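You operate a simulated robot arm through the tools that you are given. There is no shell and no other tool.

You run a simulated robot arm. Do the job below in one go: nothing can be reset, and whatever is moved stays where it is left.

## Task
Check the pH of the yellow cup's juice on the white meter.
Fine: blue probe button on, black probe in till a figure shows, rinse in the clear cup, probe back in its stand, button off. Set down upright: black probe.

Only the result counts: the job must be done as asked and must still hold three seconds after the hand-in. Knocking over, shifting, dropping, spilling or breaking anything else fails it.

## Robot
A 7-joint arm with a fingered hand, fixed in place. Base frame: the origin is on the floor under the middle of its stand, x ahead of it, y to its left, z up; the work surface is at about z = 900. Readings come in mm, rad, newtons and seconds.
With the tool pointing down near the work surface it reaches from about 220 to 680 mm from the base axis. Its first joint turns from -2.897 to 2.897 rad. Payload 4 kg.
The tool frame sits at the grasp point between the pads (the TCP): z along the fingers, y along the line on which they close. The tips reach 26 mm beyond it. The gripper opens to 156 mm; its body begins 73 mm behind the TCP. The gripper is a hand of 4 fingers: y runs from the thumb to the fingers, the wrist lies at [0, 0, -239] in the tool frame.
Orientation is that of the tool frame in the base frame, as a unit quaternion [x, y, z, w]. With the fingers straight down and closing along the base's y, the tool's x points along the base's -x, its y along +y and its z along -z.

## Interface
- The arm moves only by the tool play_rows. Its argument "steps" is a list of rows, each a list of 6 numbers: the shift along the tool's x, y, z in m, then the turn, a rotation vector about the tool's x, y, z in rad. In form: [[tx, ty, tz, ax, ay, az], ...]. A call has 1 to 20 rows; each row shifts and turns the commanded pose from where the row before left it, along the tool's axes as they then stand. Each row takes 0.2 s and may step no farther than 50 mm and 0.15 rad from the row before; otherwise, the whole call is refused. Where a pose cannot be reached the arm comes as near as it can. A force on the tool above 40 N (or 10 N above the force at the start of the call, whichever is more), or a blocked arm, ends the call early, and 0.2 s more pass. In this call time passes only in rows, and 0.2 s behind the last. It gives the time, the measured TCP pose, the force on the tool (base axes), the opening and the grip force at its end, in the units of the frame above (readings bear some noise), with the torque about the TCP (base axes, N m) and any sound that the robot's microphone picked up.
- Cameras (640 x 400 px; columns grow to the right, rows downward): "scene" is fixed at [48.8, -499.2, 1629.9]; the picture's right is [0.05, -1.00, 0.00], its down [-0.86, -0.04, -0.50] and it looks along [0.50, 0.02, -0.87] (base axes); focal length 335 px, centre (320, 200). "wrist" rides on the gripper at [58, -58, -91] in the tool frame; the picture's right is [0.71, 0.71, 0.00], its down [-0.53, 0.53, -0.67] and it looks along [-0.47, 0.47, 0.74] (tool axes); focal length 265 px, centre (320, 200). There is no depth. A picture from a camera that has moved, and an enlarged one, comes with that camera's place and axes in the base frame and with its lens.
- grab_frame(camera): a new picture of that camera. No time passes.
- finger_targets(finger1, finger2, finger3, thumb_bend): sets how far each is bent, from 0 (flat) to 1 (curled in); at 0.3 the hand is open as for a grip, at 0.7 the pads meet at the TCP. One left out holds its place. A second passes; each finger stops where it meets its share of the squeeze, and holds until it gets a number again. It is the only way to open and close the hand. It gives what a move gives, with no picture; readings hold the bend of each and the force on the fingers (four entries, about 0 where the hand has none), thumb and palm.
- zoom(camera, box): a new picture of the part [left, top, right, bottom] of that camera's present view, enlarged. No time passes.
- hand_in(): hands the job in; it is judged then, once.

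Nothing tells you positions but the pictures and the camera data. Unless the task says otherwise, let go and move clear before handing in.

The tools are called after "Request:" as a command line: name --pt "numbers of a row" for each row, then --argument value for the rest, lists and objects as JSON in quotes. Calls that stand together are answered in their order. play_rows: Moves the arm, as the interface text tells. Its arguments: {"type":"object","properties":{"steps":{"type":"array","items":{"type":"array","items":{"type":"number"}}}},"required":["steps"]} The other tools are called the same way: finger_targets (finger1, finger2, finger3, thumb_bend) moves the fingers one by one; grab_frame (camera) takes a picture; zoom (camera, box) takes an enlarged picture of a part of a camera's view; hand_in () hands the job in.

At the start:

```text
t: 0.0
tcp_pos: [331.6, -239.5, 1239.3]
tool_rot: [0.002, 1.0, 0.0, 0.001]
force: [-0.2, 0.7, -0.5]
torque: [-0.03, -0.01, 0.02]
opening: 155.9
gripper_force: 0.0
shape: jaw
bend: [0.3, 0.3, 0.3, 0.3]
finger forces: [0.1, 0.1, 0.0, 0.0, 0.1, 0.0]
```

scene: 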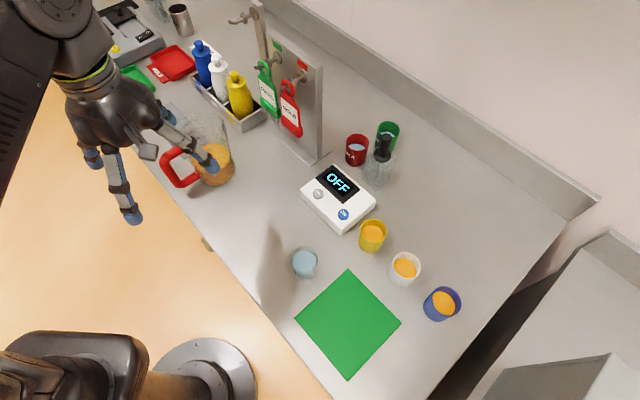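
wrist: 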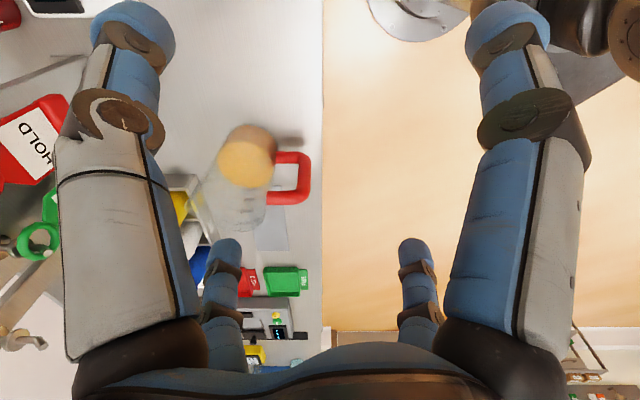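

I see the white meter showing OFF with a grey and a blue button, a dark probe standing in a glass holder beyond it, and the cups to its right. First I'll enlarge the relevant parts.

Request:
zoom --camera "scene" --box '[290, 110, 430, 250]'

Request:
zoom --camera "scene" --box '[270, 210, 480, 340]'

Request:
zoom --camera "scene" --box '[330, 110, 410, 200]'

```text
2.86 times, centred on (360, 180) of scene
camera zoom: at [48.8, -499.2, 1629.9], right [0.05, -1.0, 0.0], down [-0.86, -0.04, -0.5], along [0.5, 0.02, -0.87], focal length 957 px, centre (206, 257)
```

zoom: 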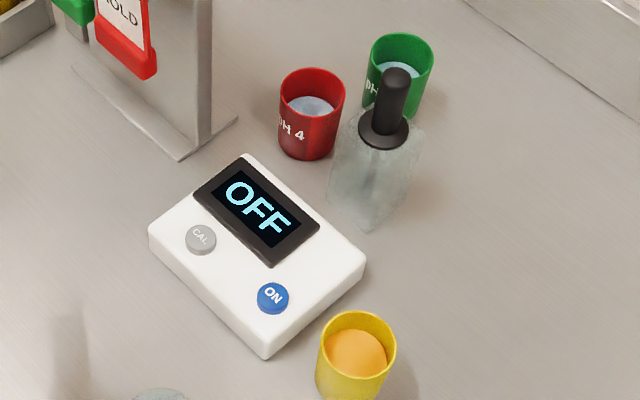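

```text
3.05 times, centred on (375, 275) of scene
camera zoom: at [48.8, -499.2, 1629.9], right [0.05, -1.0, 0.0], down [-0.86, -0.04, -0.5], along [0.5, 0.02, -0.87], focal length 1020 px, centre (152, -29)
```

zoom: 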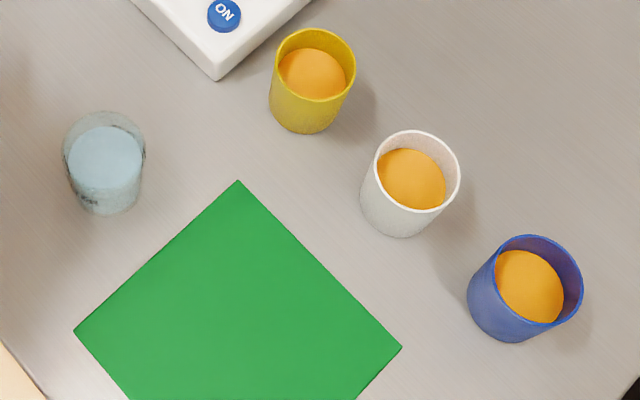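

```text
4.44 times, centred on (370, 155) of scene
camera zoom: at [48.8, -499.2, 1629.9], right [0.05, -1.0, 0.0], down [-0.86, -0.04, -0.5], along [0.5, 0.02, -0.87], focal length 1488 px, centre (98, 400)
```

zoom: 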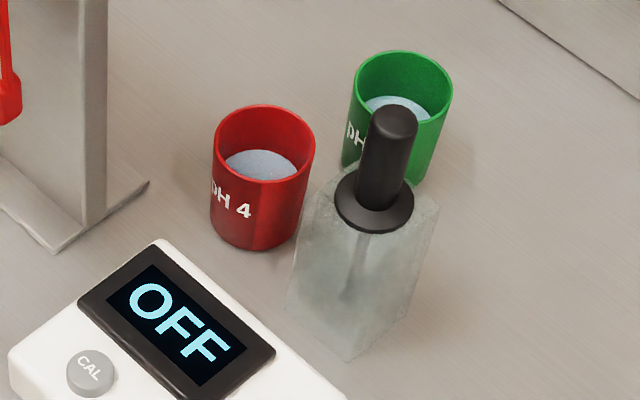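

The work lies roughly 540–820 mm out, so the hand will have to tilt outward. I'll look closer at the meter and clear cup, and test curling the fingers up here, where nothing is near.

Request:
zoom --camera "scene" --box '[295, 160, 385, 240]'

Request:
zoom --camera "scene" --box '[280, 210, 400, 290]'

Request:
finger_targets --finger1 1.0

Request:
grab_frame --camera "wrist"

```text
5.00 times, centred on (340, 200) of scene
camera zoom: at [48.8, -499.2, 1629.9], right [0.05, -1.0, 0.0], down [-0.86, -0.04, -0.5], along [0.5, 0.02, -0.87], focal length 1674 px, centre (220, 200)
```

zoom: 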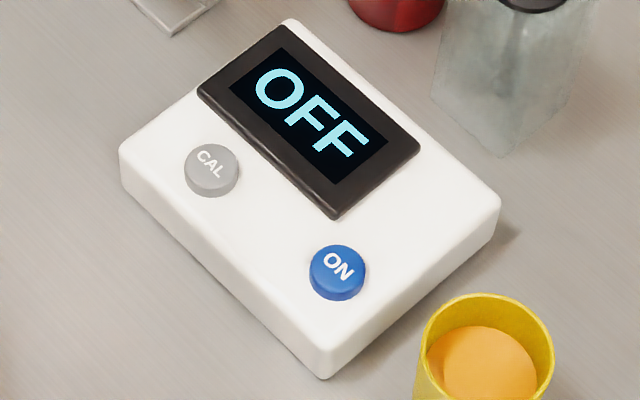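

```text
5.00 times, centred on (340, 250) of scene
camera zoom: at [48.8, -499.2, 1629.9], right [0.05, -1.0, 0.0], down [-0.86, -0.04, -0.5], along [0.5, 0.02, -0.87], focal length 1674 px, centre (220, -50)
```

zoom: 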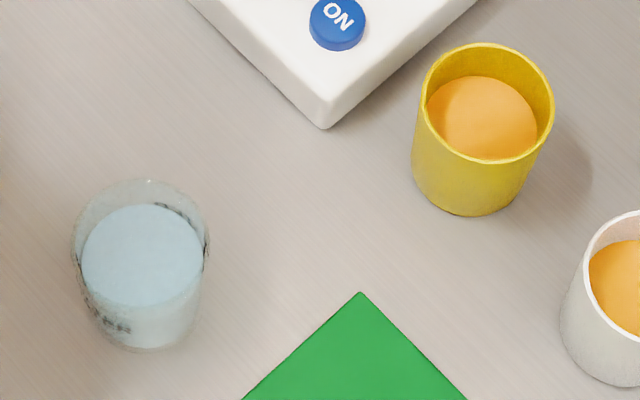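

```text
t: 1.0
tcp_pos: [331.9, -240.7, 1240.7]
tool_rot: [0.0, 1.0, 0.0, 0.001]
force: [0.1, 0.0, 0.1]
torque: [-0.02, -0.01, 0.02]
opening: 87.6
gripper_force: 0.1
shape: fingers
bend: [1.0, 0.3, 0.3, 0.3]
finger forces: [0.1, 0.0, 0.0, 0.1, 0.0, 0.0]
```

```text
taken
camera wrist: at [273.9, -296.9, 1330.7], right [-0.71, 0.71, 0.0], down [0.53, 0.53, 0.67], along [0.47, 0.47, -0.74], focal length 265 px, centre (320, 200)
```

wrist: 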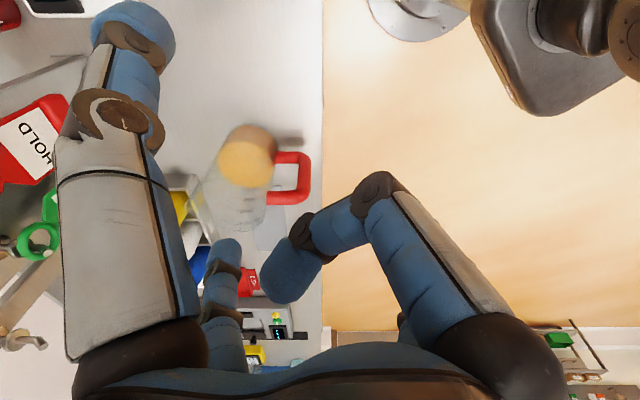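

Finger1 is the inward (+x) finger, and curled it folds into the palm. I'll test the flat pose and the other fingers too.

Request:
finger_targets --finger1 0.0 --finger2 0.7

Request:
grab_frame --camera "wrist"

Request:
grab_frame --camera "scene"

```text
t: 2.0
tcp_pos: [331.1, -239.9, 1241.2]
tool_rot: [0.001, 1.0, 0.0, 0.001]
force: [-0.1, -0.3, -0.3]
torque: [0.0, -0.01, -0.01]
opening: 129.4
gripper_force: 0.0
shape: fingers
bend: [0.01, 0.7, 0.3, 0.3]
finger forces: [0.1, 0.0, 0.0, 0.0, 0.1, 0.0]
```

```text
taken
camera wrist: at [273.9, -296.9, 1330.7], right [-0.71, 0.71, 0.0], down [0.53, 0.53, 0.67], along [0.47, 0.47, -0.74], focal length 265 px, centre (320, 200)
```

wrist: 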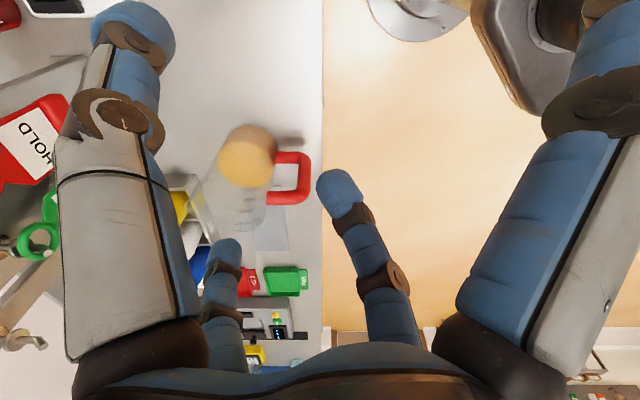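

```text
taken
```

scene: 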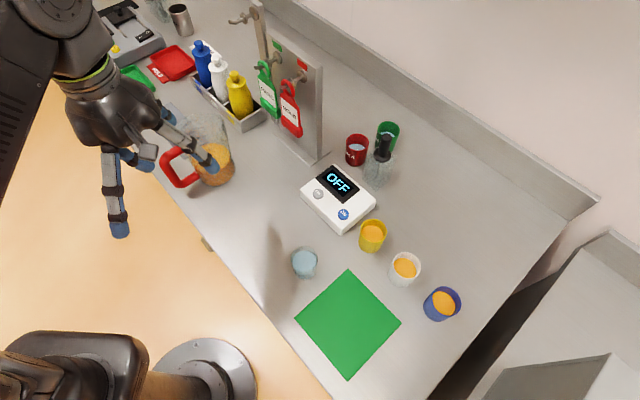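

Mapping is clear: finger1 is inward, finger2 left, finger3 outward and thumb right. I'll press the button with finger1 held out and the others bent in, so I set the fingers and turn the hand toward the meter (about azimuth -52°).

Request:
finger_targets --finger1 0.3 --finger2 0.6 --finger3 0.6 --thumb_bend 0.6

Request:
play_rows --pt "0 0 0 0 0 0.1311" --pt "0 0 0 0 0 0.1311" --pt "0 0 0 0 0 0.1311" --pt "0 0 0 0 0 0.1311" --pt "0 0 0 0 0 0.1311" --pt "0 0 0 0 0 0.1311" --pt "0 0 0 0 0 0.1311"

Request:
grab_frame --camera "wrist"

```text
t: 3.0
tcp_pos: [332.8, -240.5, 1240.6]
tool_rot: [0.001, 1.0, -0.001, 0.001]
force: [0.4, -0.3, 0.7]
torque: [0.02, 0.01, -0.01]
opening: 75.9
gripper_force: 0.1
shape: fingers
bend: [0.3, 0.6, 0.6, 0.6]
finger forces: [0.1, 0.1, 0.0, 0.0, 0.0, 0.0]
```

```text
t: 4.6
tcp_pos: [331.6, -238.3, 1240.0]
tool_rot: [0.445, 0.896, -0.001, 0.001]
force: [0.4, -0.3, 0.3]
torque: [0.0, -0.03, -0.03]
opening: 75.8
gripper_force: 0.1
shape: fingers
bend: [0.3, 0.6, 0.6, 0.6]
finger forces: [0.0, 0.0, 0.0, 0.0, 0.1, 0.0]
```

```text
taken
camera wrist: at [250.8, -228.0, 1330.4], right [0.14, 0.99, 0.0], down [0.74, -0.1, 0.67], along [0.66, -0.09, -0.74], focal length 265 px, centre (320, 200)
```

wrist: 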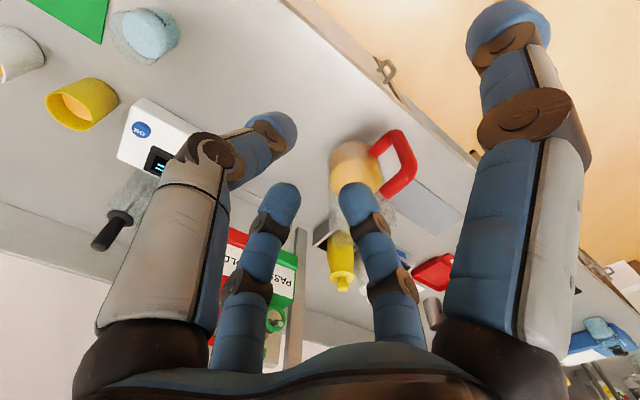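

The hand is now facing the meter. Next I tilt it 30° outward and move out above the button, keeping well above everything.

Request:
play_rows --pt "0 0 0 0 -0.131 0" --pt "0 0 0 0 -0.131 0" --pt "0 0 0 0 -0.131 0" --pt "0 0 0 0 -0.1306 0" --pt "-0.0292 -0.0132 0.0284 0 0 0" --pt "-0.0292 -0.0132 0.0284 0 0 0" --pt "-0.0292 -0.0132 0.0284 0 0 0" --pt "-0.0292 -0.0132 0.0284 0 0 0" --pt "-0.0292 -0.0132 0.0284 0 0 0"

Request:
grab_frame --camera "wrist"

Request:
grab_frame --camera "scene"

```text
t: 6.6
tcp_pos: [400.0, -435.8, 1193.7]
tool_rot: [0.429, 0.865, -0.117, 0.233]
force: [6.2, 5.8, 0.6]
torque: [-0.42, 0.47, -0.38]
opening: 75.8
gripper_force: 0.0
shape: fingers
bend: [0.3, 0.6, 0.6, 0.6]
finger forces: [0.0, 0.0, 0.0, 0.0, 0.0, 0.0]
```

```text
taken
camera wrist: at [295.9, -394.0, 1242.5], right [0.19, 0.91, -0.36], down [0.49, 0.22, 0.84], along [0.85, -0.34, -0.41], focal length 265 px, centre (320, 200)
```

wrist: 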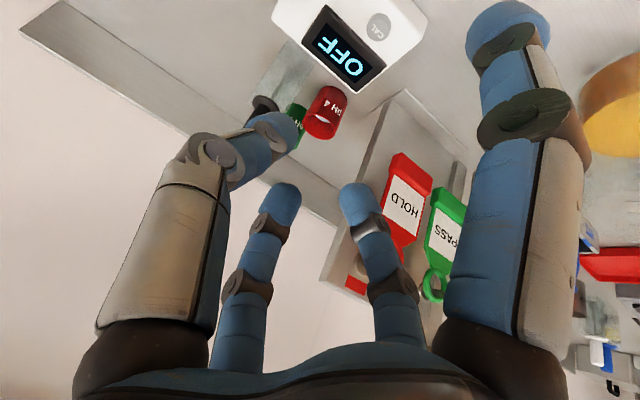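

```text
taken
```

scene: 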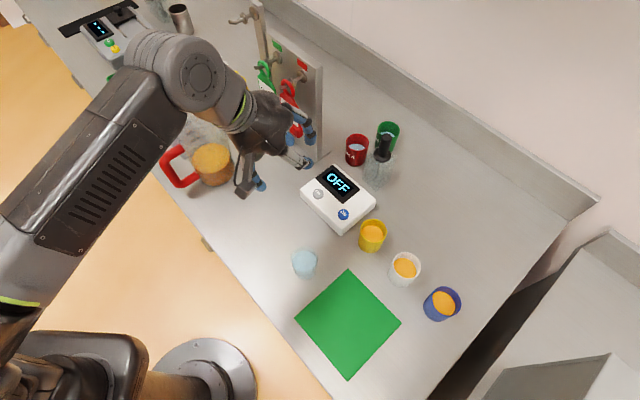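

The force reading may just be from stopping; I'll check it with a still row before going on.

Request:
play_rows --pt "0 0 0 0 0 0"

Request:
zoom --camera "scene" --box '[220, 60, 360, 210]'

```text
t: 7.0
tcp_pos: [398.9, -437.6, 1193.5]
tool_rot: [0.429, 0.865, -0.116, 0.232]
force: [-0.8, 0.4, -0.2]
torque: [0.0, -0.01, 0.01]
opening: 75.3
gripper_force: 0.1
shape: fingers
bend: [0.3, 0.6, 0.6, 0.6]
finger forces: [0.0, 0.0, 0.1, 0.0, 0.0, 0.1]
```

```text
2.67 times, centred on (290, 135) of scene
camera zoom: at [48.8, -499.2, 1629.9], right [0.05, -1.0, 0.0], down [-0.86, -0.04, -0.5], along [0.5, 0.02, -0.87], focal length 893 px, centre (400, 373)
```

zoom: 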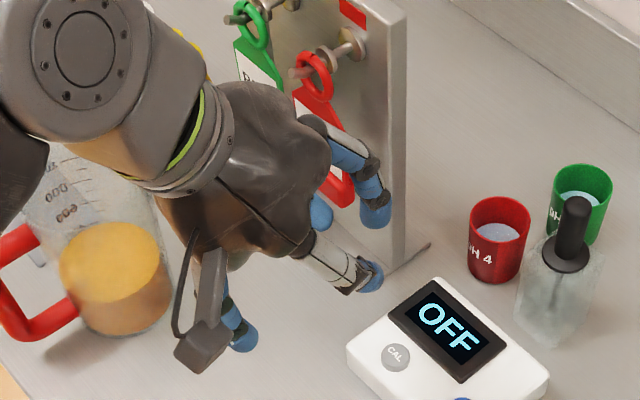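

It was only a stopping transient. Now I move on to the hover point above the blue button.

Request:
play_rows --pt "-0.0171 -0.0102 0.033 0 0 0" --pt "-0.0171 -0.0102 0.033 0 0 0" --pt "-0.0171 -0.0102 0.033 0 0 0" --pt "-0.0171 -0.0102 0.033 0 0 0" --pt "-0.0171 -0.0102 0.033 0 0 0" --pt "0 0 0 0 0 0"

Request:
grab_frame --camera "wrist"

Request:
grab_frame --camera "scene"

```text
t: 8.4
tcp_pos: [453.3, -593.5, 1090.7]
tool_rot: [0.429, 0.865, -0.115, 0.233]
force: [0.6, 0.1, 0.6]
torque: [-0.01, 0.01, 0.0]
opening: 75.4
gripper_force: 0.1
shape: fingers
bend: [0.3, 0.6, 0.6, 0.6]
finger forces: [0.1, 0.0, 0.1, 0.1, 0.0, 0.1]
```

```text
taken
camera wrist: at [349.1, -551.8, 1138.6], right [0.19, 0.92, -0.35], down [0.49, 0.22, 0.84], along [0.85, -0.33, -0.41], focal length 265 px, centre (320, 200)
```

wrist: 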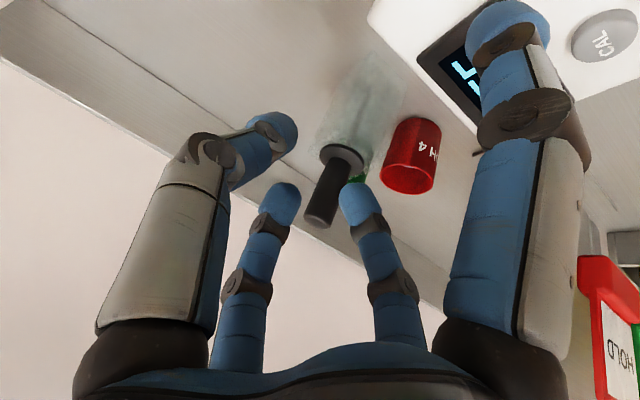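

```text
taken
```

scene: 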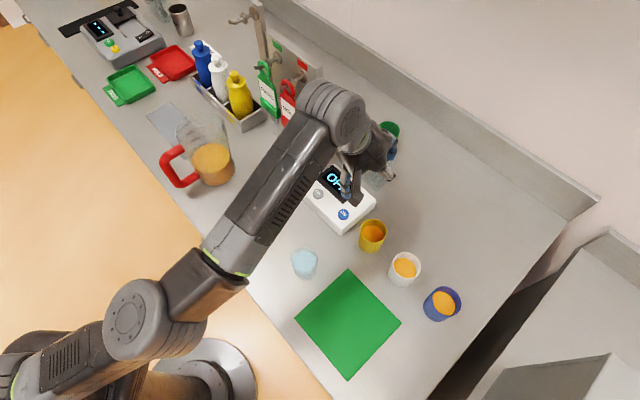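

Request:
zoom --camera "scene" --box '[310, 140, 410, 240]'

Request:
zoom --camera "wrist" --box '[240, 60, 480, 240]'

```text
4.00 times, centred on (360, 190) of scene
camera zoom: at [48.8, -499.2, 1629.9], right [0.05, -1.0, 0.0], down [-0.86, -0.04, -0.5], along [0.5, 0.02, -0.87], focal length 1339 px, centre (160, 240)
```

zoom: 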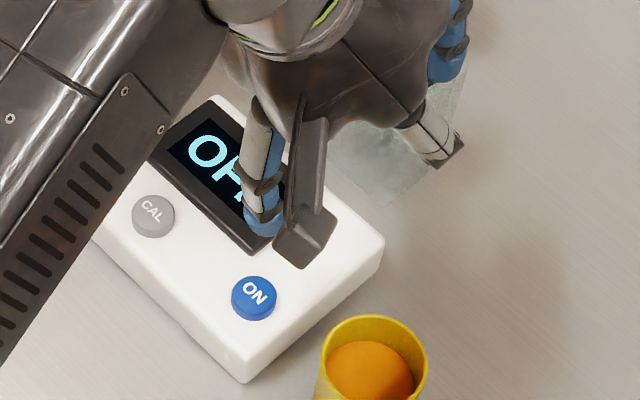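

```text
2.22 times, centred on (360, 150) of wrist
camera zoom: at [349.1, -551.8, 1138.6], right [0.19, 0.92, -0.35], down [0.49, 0.22, 0.84], along [0.85, -0.33, -0.41], focal length 590 px, centre (231, 311)
```

zoom: 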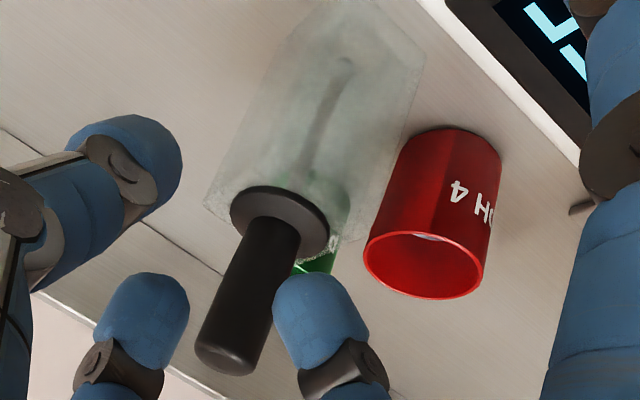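

The fingertip should come down right over the blue button at about (410, -537), and the probe checks out at about (537, -621) with its handle from z ≈ 1003 to 1067. I'll lower the fingertip now.

Request:
play_rows --pt "0.015 0 0.026 0 0 0" --pt "0.015 0 0.026 0 0 0" --pt "0.0025 0 0.00433 0 0 0" --pt "0.0015 0 0.0026 0 0 0" --pt "0 0 0 0 0 0"

Request:
zoom --camera "scene" --box '[310, 160, 390, 240]'

Request:
grab_frame --camera "wrist"

```text
t: 9.6
tcp_pos: [453.4, -593.9, 1022.9]
tool_rot: [0.428, 0.866, -0.114, 0.234]
force: [0.3, 0.1, -0.9]
torque: [-0.04, 0.01, 0.03]
opening: 75.5
gripper_force: 0.0
shape: fingers
bend: [0.3, 0.6, 0.6, 0.6]
finger forces: [0.0, 0.0, 0.1, 0.1, 0.0, 0.0]
```

```text
5.00 times, centred on (350, 200) of scene
camera zoom: at [48.8, -499.2, 1629.9], right [0.05, -1.0, 0.0], down [-0.86, -0.04, -0.5], along [0.5, 0.02, -0.87], focal length 1674 px, centre (170, 200)
```

zoom: 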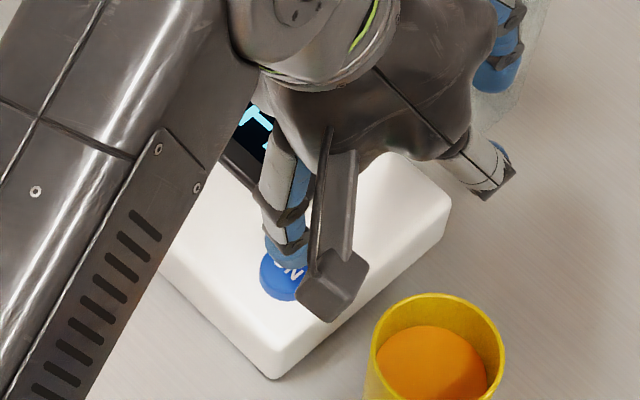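

```text
taken
camera wrist: at [349.8, -551.2, 1071.2], right [0.19, 0.92, -0.35], down [0.49, 0.22, 0.84], along [0.85, -0.34, -0.41], focal length 265 px, centre (320, 200)
```

wrist: 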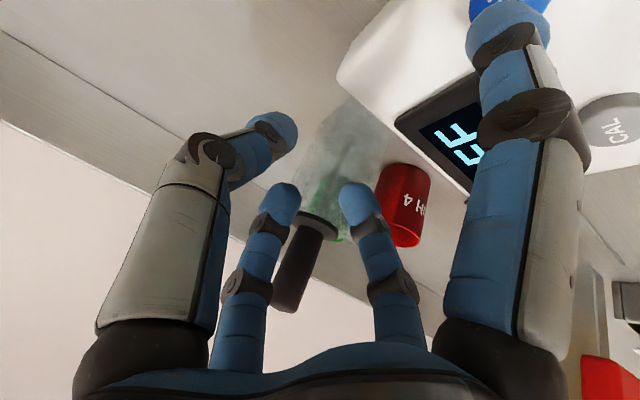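

The fingertip is a few millimetres above the button. I go down in small steps, watching the force and the display.

Request:
play_rows --pt "0.0015 0 0.0026 0 0 0" --pt "0.0015 0 0.0026 0 0 0" --pt "0 0 0 0 0 0"

Request:
zoom --camera "wrist" --box '[380, 0, 640, 200]'

```text
t: 10.4
tcp_pos: [453.7, -592.8, 1017.7]
tool_rot: [0.429, 0.865, -0.115, 0.233]
force: [0.0, 0.3, 0.1]
torque: [0.03, 0.02, -0.01]
opening: 75.9
gripper_force: 0.1
shape: fingers
bend: [0.3, 0.6, 0.6, 0.6]
finger forces: [0.0, 0.0, 0.0, 0.0, 0.0, 0.0]
```

```text
2.00 times, centred on (510, 100) of wrist
camera zoom: at [349.9, -550.8, 1065.6], right [0.19, 0.92, -0.35], down [0.49, 0.22, 0.84], along [0.85, -0.33, -0.41], focal length 531 px, centre (-60, 400)
```

zoom: 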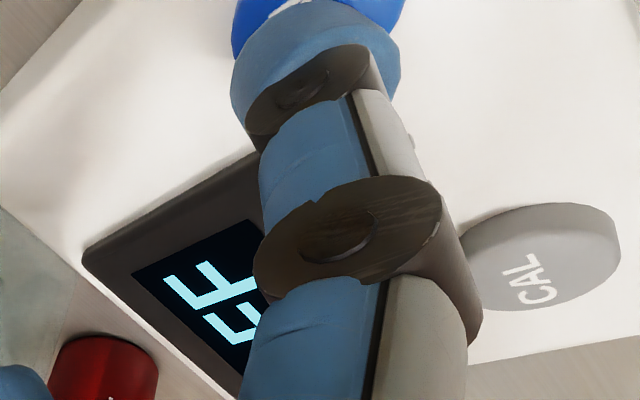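

Request:
play_rows --pt "0.001 0 0.00173 0 0 0" --pt "0.001 0 0.00173 0 0 0" --pt "0 0 0 0 0 0"

Request:
zoom --camera "wrist" --box '[380, 0, 640, 200]'

Request:
zoom --camera "scene" --box '[320, 170, 380, 230]'

```text
t: 11.2
tcp_pos: [454.3, -593.7, 1014.0]
tool_rot: [0.429, 0.866, -0.114, 0.232]
force: [-0.5, 0.2, 4.5]
torque: [0.27, 0.21, -0.01]
opening: 75.4
gripper_force: 1.9
shape: fingers
bend: [0.3, 0.6, 0.6, 0.6]
finger forces: [3.8, 0.0, 0.1, 0.1, 0.0, 0.1]
heard: click
```

```text
2.00 times, centred on (510, 100) of wrist
camera zoom: at [349.7, -550.6, 1061.7], right [0.19, 0.92, -0.35], down [0.49, 0.22, 0.84], along [0.85, -0.33, -0.41], focal length 531 px, centre (-60, 400)
```

zoom: 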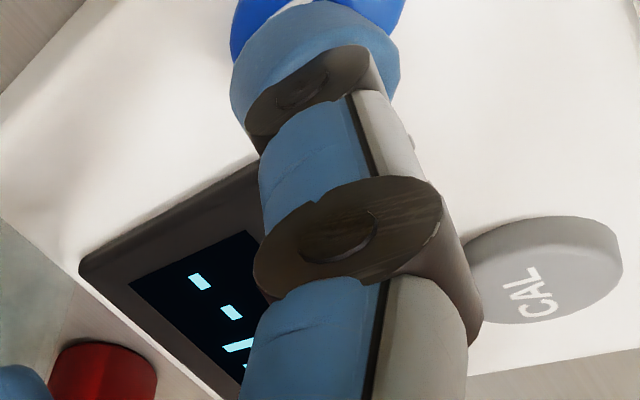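

```text
6.67 times, centred on (350, 200) of scene
camera zoom: at [48.8, -499.2, 1629.9], right [0.05, -1.0, 0.0], down [-0.86, -0.04, -0.5], along [0.5, 0.02, -0.87], focal length 2232 px, centre (120, 200)
```

zoom: 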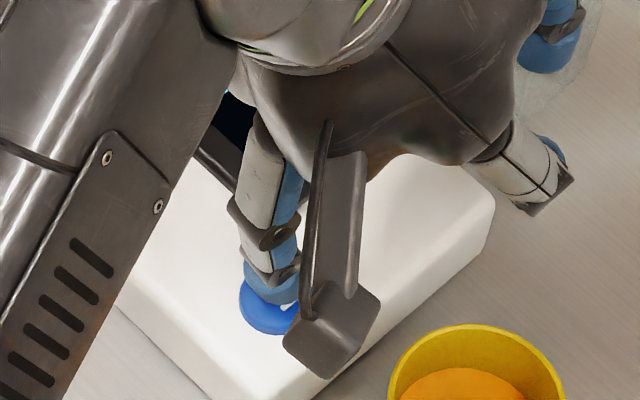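

The click was heard and the display changed to dashes, so the meter is on. Now I lift straight up and check the display and that the meter hasn't moved.

Request:
play_rows --pt "-0.005 0 -0.00866 0 0 0" --pt "-0.0165 0 -0.0286 0 0 0" --pt "-0.0165 0 -0.0286 0 0 0" --pt "-0.0165 0 -0.0286 0 0 0" --pt "0 0 0 0 0 0"

Request:
finger_targets --finger1 1.0 --finger2 0.42 --finger3 0.3 --thumb_bend 0.42

Request:
zoom --camera "scene" --box '[295, 140, 405, 250]'

Request:
grab_frame --camera "wrist"

```text
t: 12.4
tcp_pos: [452.5, -593.9, 1123.5]
tool_rot: [0.428, 0.866, -0.114, 0.232]
force: [-0.1, -0.3, -0.4]
torque: [-0.02, 0.0, -0.01]
opening: 75.4
gripper_force: 0.1
shape: fingers
bend: [0.3, 0.6, 0.6, 0.6]
finger forces: [0.0, 0.0, 0.0, 0.0, 0.1, 0.1]
```

```text
t: 13.4
tcp_pos: [453.1, -592.6, 1122.5]
tool_rot: [0.429, 0.866, -0.114, 0.233]
force: [-0.5, -0.1, 0.6]
torque: [-0.03, -0.02, 0.01]
opening: 73.5
gripper_force: 0.1
shape: fingers
bend: [1.0, 0.42, 0.3, 0.42]
finger forces: [0.1, 0.1, 0.0, 0.0, 0.0, 0.0]
```

```text
3.64 times, centred on (350, 195) of scene
camera zoom: at [48.8, -499.2, 1629.9], right [0.05, -1.0, 0.0], down [-0.86, -0.04, -0.5], along [0.5, 0.02, -0.87], focal length 1218 px, centre (211, 218)
```

zoom: 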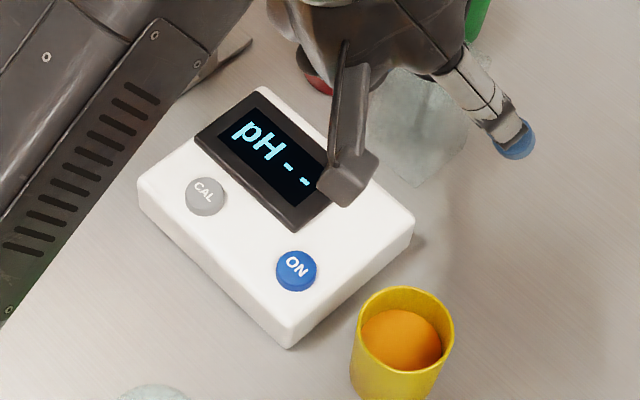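

```text
taken
camera wrist: at [349.2, -550.9, 1171.5], right [0.19, 0.92, -0.35], down [0.49, 0.22, 0.84], along [0.85, -0.33, -0.41], focal length 265 px, centre (320, 200)
```

wrist: 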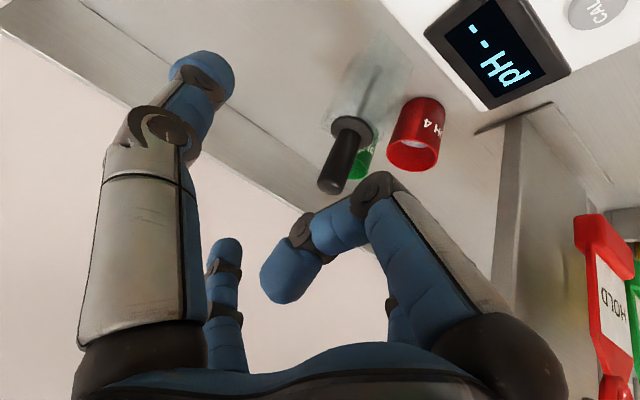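

The display reads "pH --" and the meter has not moved. Next I tilt to 50° and line up in front of the probe handle.

Request:
play_rows --pt "0 0 0 0 -0.1163 0" --pt "0 0 0 0 -0.1163 0" --pt "0 0 0 0 -0.1164 0" --pt "0.0309 0.0249 -0.0041 0 0 0" --pt "0.0309 0.0249 -0.0041 0 0 0" --pt "0 0 0 0 0 0"

Request:
grab_frame --camera "wrist"

Request:
grab_frame --camera "scene"

```text
t: 14.8
tcp_pos: [464.1, -523.1, 1079.3]
tool_rot: [0.402, 0.812, -0.187, 0.38]
force: [-0.4, 0.0, 0.4]
torque: [0.04, 0.0, 0.01]
opening: 73.7
gripper_force: 0.1
shape: fingers
bend: [1.0, 0.42, 0.3, 0.42]
finger forces: [0.1, 0.1, 0.0, 0.1, 0.0, 0.0]
```

```text
taken
camera wrist: at [353.5, -472.5, 1092.2], right [0.29, 0.79, -0.54], down [0.31, 0.46, 0.83], along [0.91, -0.41, -0.11], focal length 265 px, centre (320, 200)
```

wrist: 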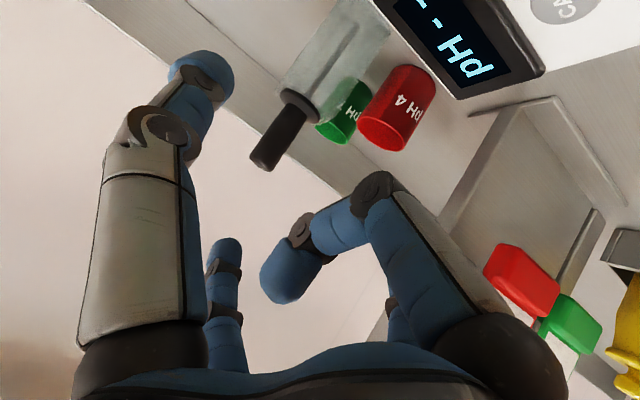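

```text
taken
```

scene: 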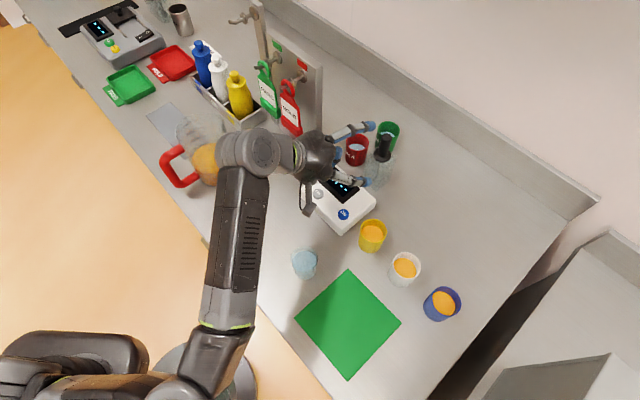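

The handle sits about 121 mm straight ahead and is aligned sideways. I drop to handle height and approach most of the way, then check.

Request:
play_rows --pt "0.0247 -0.0012 0.0208 0 0 0" --pt "-0.0193 0 0.023 0 0 0" --pt "-0.0193 0 0.023 0 0 0" --pt "-0.0145 0 0.01725 0 0 0" --pt "0 0 0 0 0 0"

Request:
grab_frame --camera "wrist"

Request:
zoom --camera "scene" --box '[290, 90, 430, 220]'

```text
t: 16.0
tcp_pos: [512.5, -592.5, 1048.6]
tool_rot: [0.402, 0.812, -0.188, 0.379]
force: [0.0, -0.4, 0.1]
torque: [-0.01, 0.03, -0.01]
opening: 73.7
gripper_force: 0.0
shape: fingers
bend: [1.0, 0.42, 0.3, 0.42]
finger forces: [0.1, 0.1, 0.1, 0.1, 0.0, 0.0]
```

```text
taken
camera wrist: at [401.2, -541.8, 1061.6], right [0.29, 0.79, -0.54], down [0.31, 0.46, 0.83], along [0.91, -0.41, -0.11], focal length 265 px, centre (320, 200)
```

wrist: 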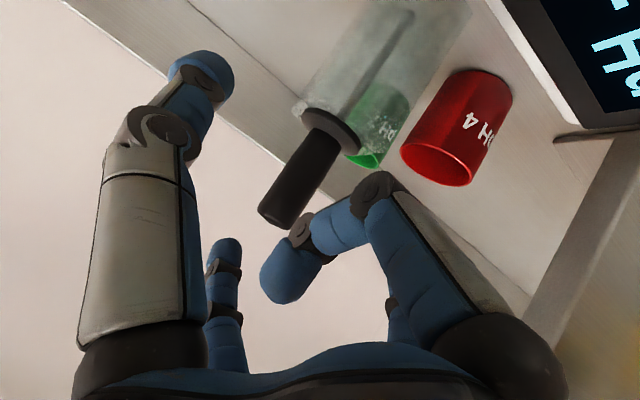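

```text
3.08 times, centred on (360, 155) of scene
camera zoom: at [48.8, -499.2, 1629.9], right [0.05, -1.0, 0.0], down [-0.86, -0.04, -0.5], along [0.5, 0.02, -0.87], focal length 1030 px, centre (197, 338)
```

zoom: 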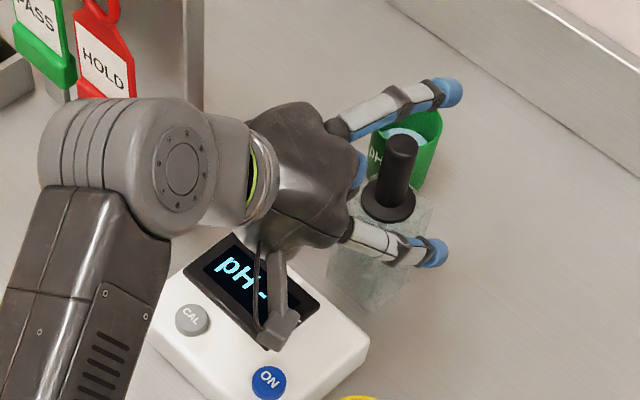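

Request:
play_rows --pt "-0.0122 0.0012 0.0145 0 0 0" --pt "0 0 0 0 0 0"

Request:
grab_frame --camera "wrist"

Request:
zoom --camera "scene" --box '[340, 90, 420, 190]'

```text
t: 16.6
tcp_pos: [524.4, -606.3, 1048.1]
tool_rot: [0.402, 0.812, -0.187, 0.379]
force: [0.8, -0.6, 0.0]
torque: [0.01, -0.02, -0.01]
opening: 73.3
gripper_force: 0.0
shape: fingers
bend: [1.0, 0.42, 0.3, 0.42]
finger forces: [0.1, 0.0, 0.0, 0.0, 0.1, 0.0]
```

```text
taken
camera wrist: at [414.5, -555.4, 1061.2], right [0.29, 0.79, -0.54], down [0.31, 0.46, 0.83], along [0.91, -0.41, -0.12], focal length 265 px, centre (320, 200)
```

wrist: 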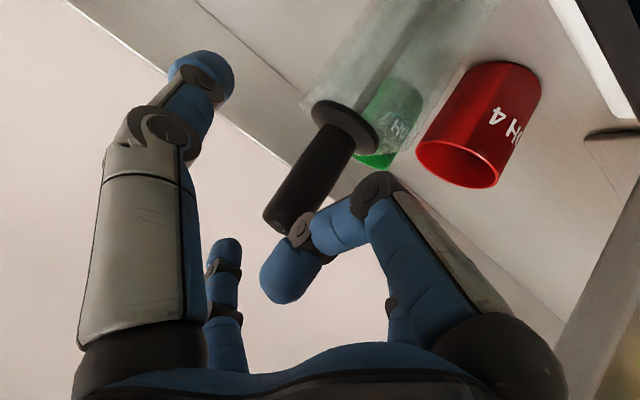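

```text
4.00 times, centred on (380, 140) of scene
camera zoom: at [48.8, -499.2, 1629.9], right [0.05, -1.0, 0.0], down [-0.86, -0.04, -0.5], along [0.5, 0.02, -0.87], focal length 1339 px, centre (80, 440)
```

zoom: 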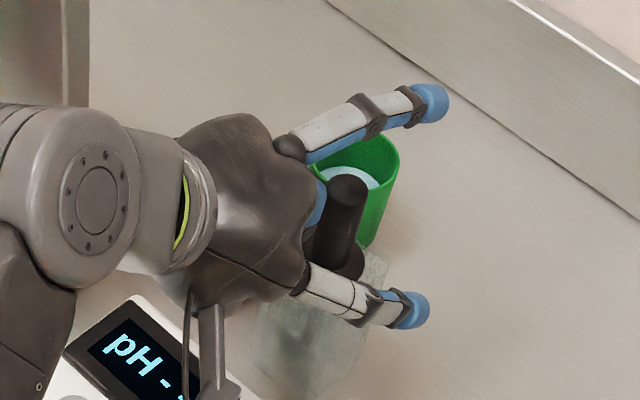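

The curled finger1 is about to touch the handle top, so I won't go further like this. I'll back off, open finger1 and use a 40° tilt, which keeps that finger in the gap above the meter.

Request:
play_rows --pt "0.0193 0 -0.023 0 0 0" --pt "0.0193 0 -0.023 0 0 0" --pt "-0.023 0 -0.0193 0 0 0" --pt "-0.023 0 -0.0193 0 0 0" --pt "0 0 0 0 0 0"

Request:
finger_targets --finger1 0.3

Request:
play_rows --pt "0 0 0 0 0.0873 0" --pt "0 0 0 0 0.0872 0" --pt "0 0 0 0 0 0"

Request:
grab_frame --camera "wrist"

Request:
zoom --camera "scene" --box '[290, 90, 430, 220]'

```text
t: 17.8
tcp_pos: [490.8, -556.3, 1107.5]
tool_rot: [0.402, 0.812, -0.187, 0.379]
force: [0.0, -0.3, -0.2]
torque: [-0.03, -0.01, 0.04]
opening: 73.7
gripper_force: 0.0
shape: fingers
bend: [1.0, 0.42, 0.3, 0.42]
finger forces: [0.0, 0.0, 0.0, 0.0, 0.1, 0.1]
```

```text
t: 18.8
tcp_pos: [490.7, -558.3, 1108.0]
tool_rot: [0.402, 0.812, -0.188, 0.38]
force: [0.8, -0.7, -0.5]
torque: [0.01, -0.02, 0.0]
opening: 91.5
gripper_force: 0.2
shape: fingers
bend: [0.3, 0.42, 0.3, 0.42]
finger forces: [0.0, 0.0, 0.0, 0.0, 0.0, 0.1]
```

```text
t: 19.6
tcp_pos: [491.1, -558.0, 1108.7]
tool_rot: [0.417, 0.842, -0.151, 0.308]
force: [-0.4, 0.1, 0.7]
torque: [0.04, 0.0, -0.03]
opening: 91.3
gripper_force: 0.1
shape: fingers
bend: [0.3, 0.42, 0.3, 0.42]
finger forces: [0.1, 0.0, 0.1, 0.0, 0.0, 0.0]
```

```text
taken
camera wrist: at [382.1, -510.6, 1139.4], right [0.23, 0.86, -0.45], down [0.4, 0.34, 0.85], along [0.89, -0.38, -0.27], focal length 265 px, centre (320, 200)
```

wrist: 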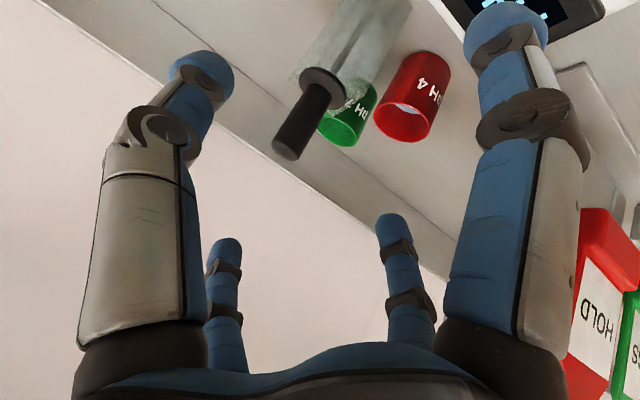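

```text
3.08 times, centred on (360, 155) of scene
camera zoom: at [48.8, -499.2, 1629.9], right [0.05, -1.0, 0.0], down [-0.86, -0.04, -0.5], along [0.5, 0.02, -0.87], focal length 1030 px, centre (197, 338)
```

zoom: 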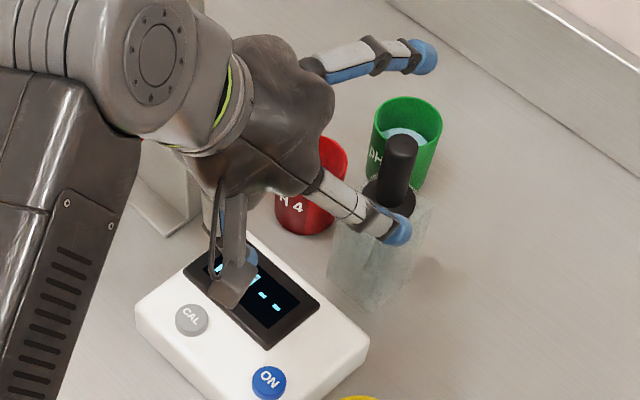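

Request:
play_rows --pt "-0.0184 0 0.037 0 0 0" --pt "-0.0184 0 0.037 0 0 0" --pt "0 0 0 0 0 0"

Request:
grab_frame --camera "wrist"

Request:
zoom --camera "scene" --box '[310, 90, 430, 210]'

```text
t: 20.4
tcp_pos: [534.0, -615.3, 1073.6]
tool_rot: [0.416, 0.842, -0.151, 0.307]
force: [0.2, -0.5, -0.5]
torque: [0.01, -0.01, 0.0]
opening: 91.5
gripper_force: 0.0
shape: fingers
bend: [0.3, 0.42, 0.3, 0.42]
finger forces: [0.0, 0.0, 0.0, 0.0, 0.1, 0.0]
out of reach, approached as far as the arm can: row 2
```

```text
taken
camera wrist: at [425.6, -568.8, 1104.3], right [0.23, 0.86, -0.46], down [0.4, 0.34, 0.85], along [0.89, -0.38, -0.26], focal length 265 px, centre (320, 200)
```

wrist: 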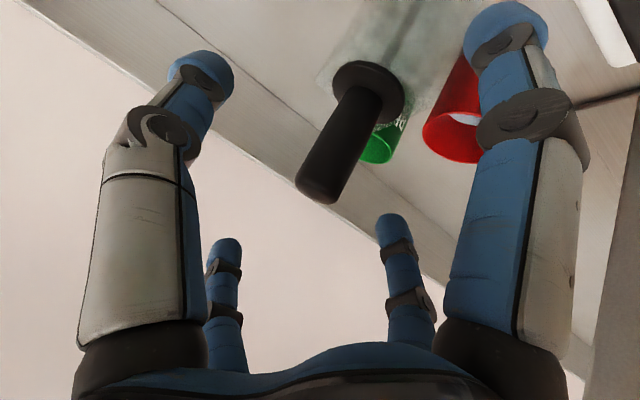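

```text
3.33 times, centred on (370, 150) of scene
camera zoom: at [48.8, -499.2, 1629.9], right [0.05, -1.0, 0.0], down [-0.86, -0.04, -0.5], along [0.5, 0.02, -0.87], focal length 1116 px, centre (153, 367)
```

zoom: 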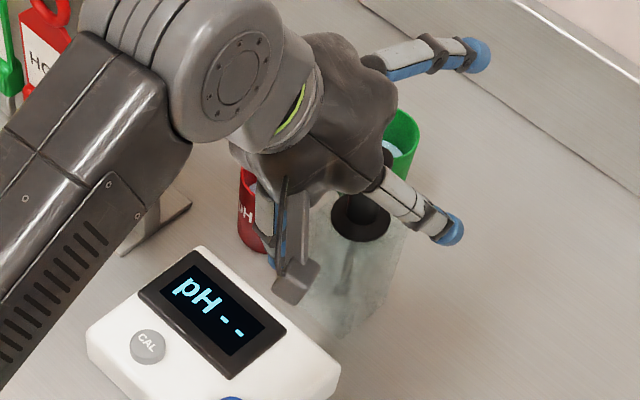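

With 40° tilt this spot is at the limit of the arm's reach, and lifting from here would not work. I'll retreat, tilt to 55°, rise, and test that the lifted pose above the probe can be reached before gripping.

Request:
play_rows --pt "0.023 0 -0.0193 0 0 0" --pt "0.023 0 -0.0193 0 0 0" --pt "0 0 0 0 -0.1309 0" --pt "0 0 0 0 -0.1309 0" --pt "-0.0307 0 -0.0215 0 0 0" --pt "-0.0307 0 -0.0215 0 0 0" --pt "0 0 0 0 0 0"

Request:
play_rows --pt "-0.0172 0 0.0246 0 0 0" --pt "-0.0172 0 0.0246 0 0 0" --pt "0 0 0 0 0 0"

Request:
grab_frame --camera "wrist"

Request:
zoom --camera "scene" --box '[290, 80, 430, 220]'

```text
t: 22.0
tcp_pos: [497.0, -566.7, 1148.8]
tool_rot: [0.392, 0.795, -0.204, 0.415]
force: [0.8, -0.9, 0.6]
torque: [0.02, -0.03, 0.01]
opening: 91.6
gripper_force: 0.1
shape: fingers
bend: [0.3, 0.42, 0.3, 0.42]
finger forces: [0.0, 0.1, 0.0, 0.0, 0.0, 0.0]
```

```text
t: 22.8
tcp_pos: [534.9, -616.0, 1147.6]
tool_rot: [0.393, 0.795, -0.205, 0.414]
force: [0.4, -0.2, 0.7]
torque: [0.01, 0.01, 0.01]
opening: 91.5
gripper_force: 0.0
shape: fingers
bend: [0.3, 0.42, 0.3, 0.42]
finger forces: [0.0, 0.0, 0.0, 0.1, 0.0, 0.1]
```

```text
taken
camera wrist: at [422.9, -563.9, 1151.1], right [0.32, 0.75, -0.58], down [0.27, 0.52, 0.81], along [0.91, -0.41, -0.04], focal length 265 px, centre (320, 200)
```

wrist: 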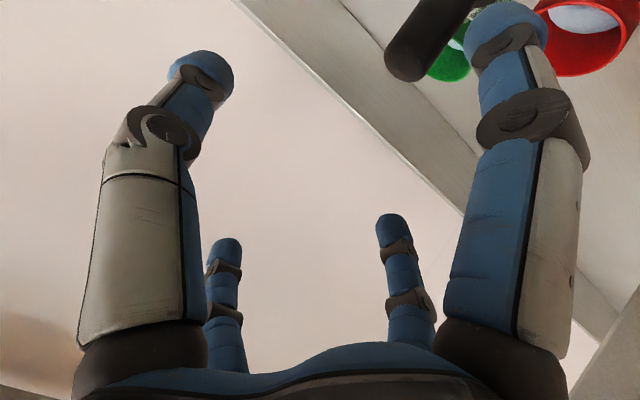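

```text
2.86 times, centred on (360, 150) of scene
camera zoom: at [48.8, -499.2, 1629.9], right [0.05, -1.0, 0.0], down [-0.86, -0.04, -0.5], along [0.5, 0.02, -0.87], focal length 957 px, centre (206, 343)
```

zoom: 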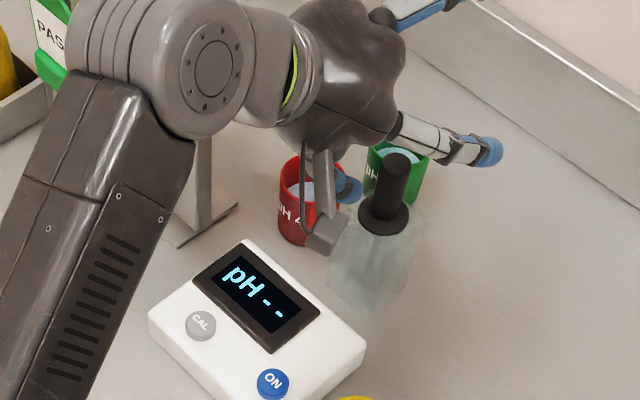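

The lifted pose is reachable at 55° tilt. I open finger1 slightly more so it drops into the gap between stand and meter, then descend straight over the handle in stages.

Request:
finger_targets --finger1 0.26

Request:
play_rows --pt "0.0258 -0.0012 0.0205 0 0 0" --pt "0.027 0 0.0189 0 0 0" --pt "0 0 0 0 0 0"

Request:
grab_frame --camera "wrist"

Request:
zoom --camera "scene" --box '[310, 90, 430, 210]'

```text
t: 23.8
tcp_pos: [534.0, -614.2, 1147.7]
tool_rot: [0.393, 0.795, -0.204, 0.415]
force: [-0.5, 0.4, 0.2]
torque: [-0.01, 0.01, 0.02]
opening: 95.4
gripper_force: 0.0
shape: fingers
bend: [0.26, 0.42, 0.3, 0.42]
finger forces: [0.0, 0.0, 0.0, 0.0, 0.0, 0.1]
```

```text
t: 24.6
tcp_pos: [535.5, -617.3, 1081.0]
tool_rot: [0.394, 0.794, -0.205, 0.415]
force: [-0.7, -0.7, 0.2]
torque: [0.01, 0.02, 0.02]
opening: 95.5
gripper_force: 0.0
shape: fingers
bend: [0.26, 0.42, 0.3, 0.42]
finger forces: [0.0, 0.1, 0.1, 0.1, 0.0, 0.0]
```

```text
taken
camera wrist: at [423.6, -566.2, 1084.3], right [0.32, 0.75, -0.58], down [0.27, 0.52, 0.81], along [0.91, -0.41, -0.04], focal length 265 px, centre (320, 200)
```

wrist: 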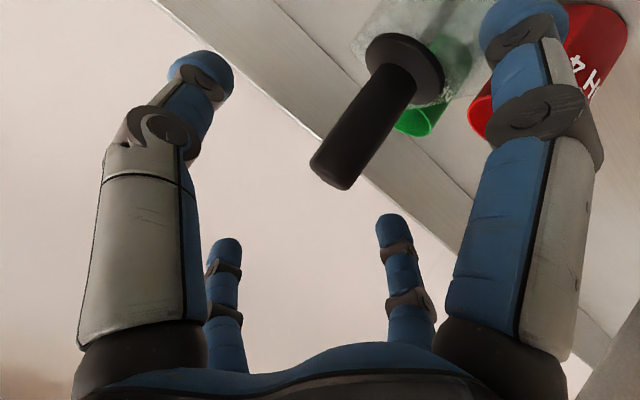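

```text
3.33 times, centred on (370, 150) of scene
camera zoom: at [48.8, -499.2, 1629.9], right [0.05, -1.0, 0.0], down [-0.86, -0.04, -0.5], along [0.5, 0.02, -0.87], focal length 1116 px, centre (153, 367)
```

zoom: 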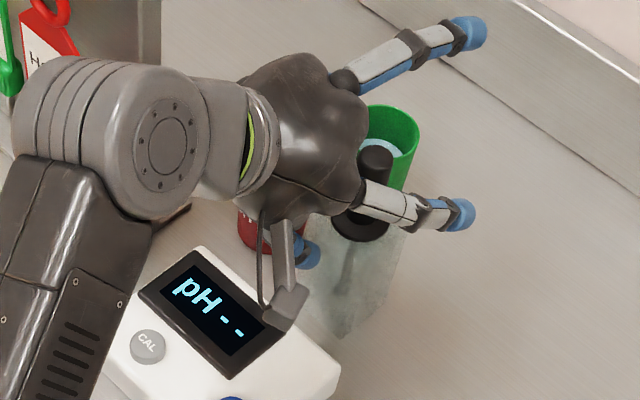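

Request:
finger_targets --finger1 0.21

Request:
play_rows --pt "0.0131 -0.0008 0.0092 0 0 0" --pt "0.0131 0 0.0092 0 0 0" --pt "0 0 0 0 0 0"

Request:
grab_frame --camera "wrist"

Request:
zoom --camera "scene" --box '[310, 90, 430, 210]'

```text
t: 25.6
tcp_pos: [534.9, -618.2, 1082.2]
tool_rot: [0.393, 0.795, -0.205, 0.415]
force: [-1.3, 0.6, 0.2]
torque: [-0.01, 0.02, 0.01]
opening: 100.7
gripper_force: 0.0
shape: fingers
bend: [0.21, 0.42, 0.3, 0.42]
finger forces: [0.0, 0.0, 0.0, 0.0, 0.1, 0.2]
```

```text
t: 26.4
tcp_pos: [534.5, -617.5, 1047.8]
tool_rot: [0.393, 0.795, -0.204, 0.415]
force: [-0.5, -0.1, -0.5]
torque: [0.03, -0.01, -0.02]
opening: 100.7
gripper_force: 0.1
shape: fingers
bend: [0.21, 0.42, 0.3, 0.42]
finger forces: [0.1, 0.0, 0.0, 0.0, 0.0, 0.0]
```

```text
taken
camera wrist: at [422.1, -566.8, 1051.2], right [0.32, 0.75, -0.58], down [0.27, 0.51, 0.81], along [0.91, -0.41, -0.04], focal length 265 px, centre (320, 200)
```

wrist: 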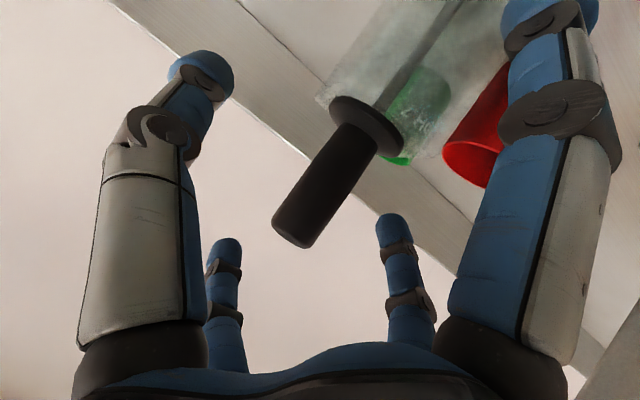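

```text
3.33 times, centred on (370, 150) of scene
camera zoom: at [48.8, -499.2, 1629.9], right [0.05, -1.0, 0.0], down [-0.86, -0.04, -0.5], along [0.5, 0.02, -0.87], focal length 1116 px, centre (153, 367)
```

zoom: 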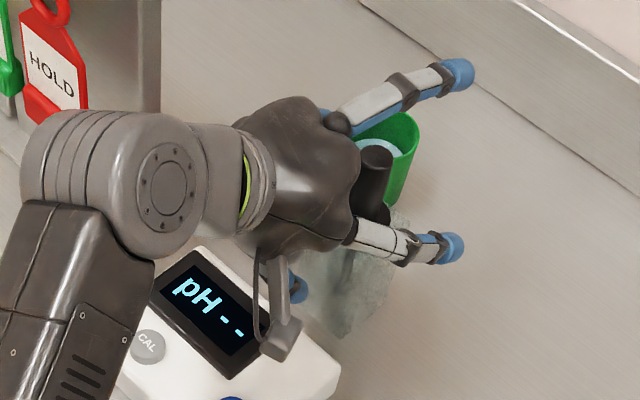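

The handle lies on the grasp point as seen from the wrist camera. I close thumb and finger2 partway first, to check centring.

Request:
finger_targets --finger2 0.58 --thumb_bend 0.58

Request:
grab_frame --camera "wrist"

Request:
zoom --camera "scene" --box '[350, 100, 410, 170]'

```text
t: 27.4
tcp_pos: [533.9, -618.8, 1047.8]
tool_rot: [0.394, 0.795, -0.205, 0.414]
force: [-0.6, -0.1, 0.1]
torque: [0.02, 0.0, 0.0]
opening: 87.6
gripper_force: 0.1
shape: fingers
bend: [0.21, 0.57, 0.3, 0.57]
finger forces: [0.1, 0.0, 0.0, 0.0, 0.1, 0.0]
```

```text
taken
camera wrist: at [422.2, -566.7, 1051.4], right [0.32, 0.75, -0.58], down [0.27, 0.51, 0.81], along [0.91, -0.41, -0.04], focal length 265 px, centre (320, 200)
```

wrist: 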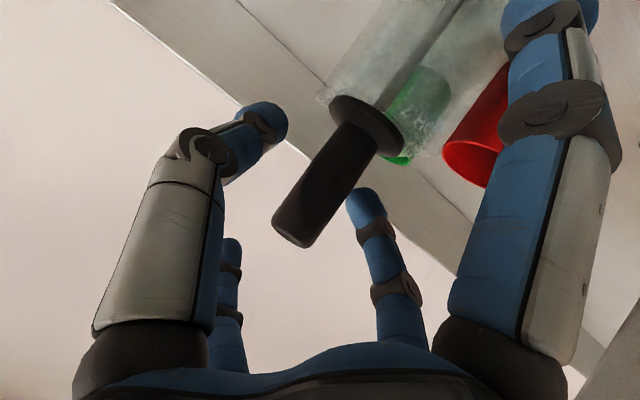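

```text
5.71 times, centred on (380, 135) of scene
camera zoom: at [48.8, -499.2, 1629.9], right [0.05, -1.0, 0.0], down [-0.86, -0.04, -0.5], along [0.5, 0.02, -0.87], focal length 1914 px, centre (-23, 571)
```

zoom: 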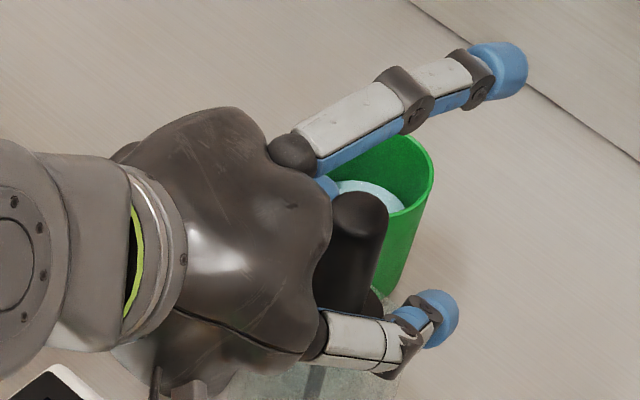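

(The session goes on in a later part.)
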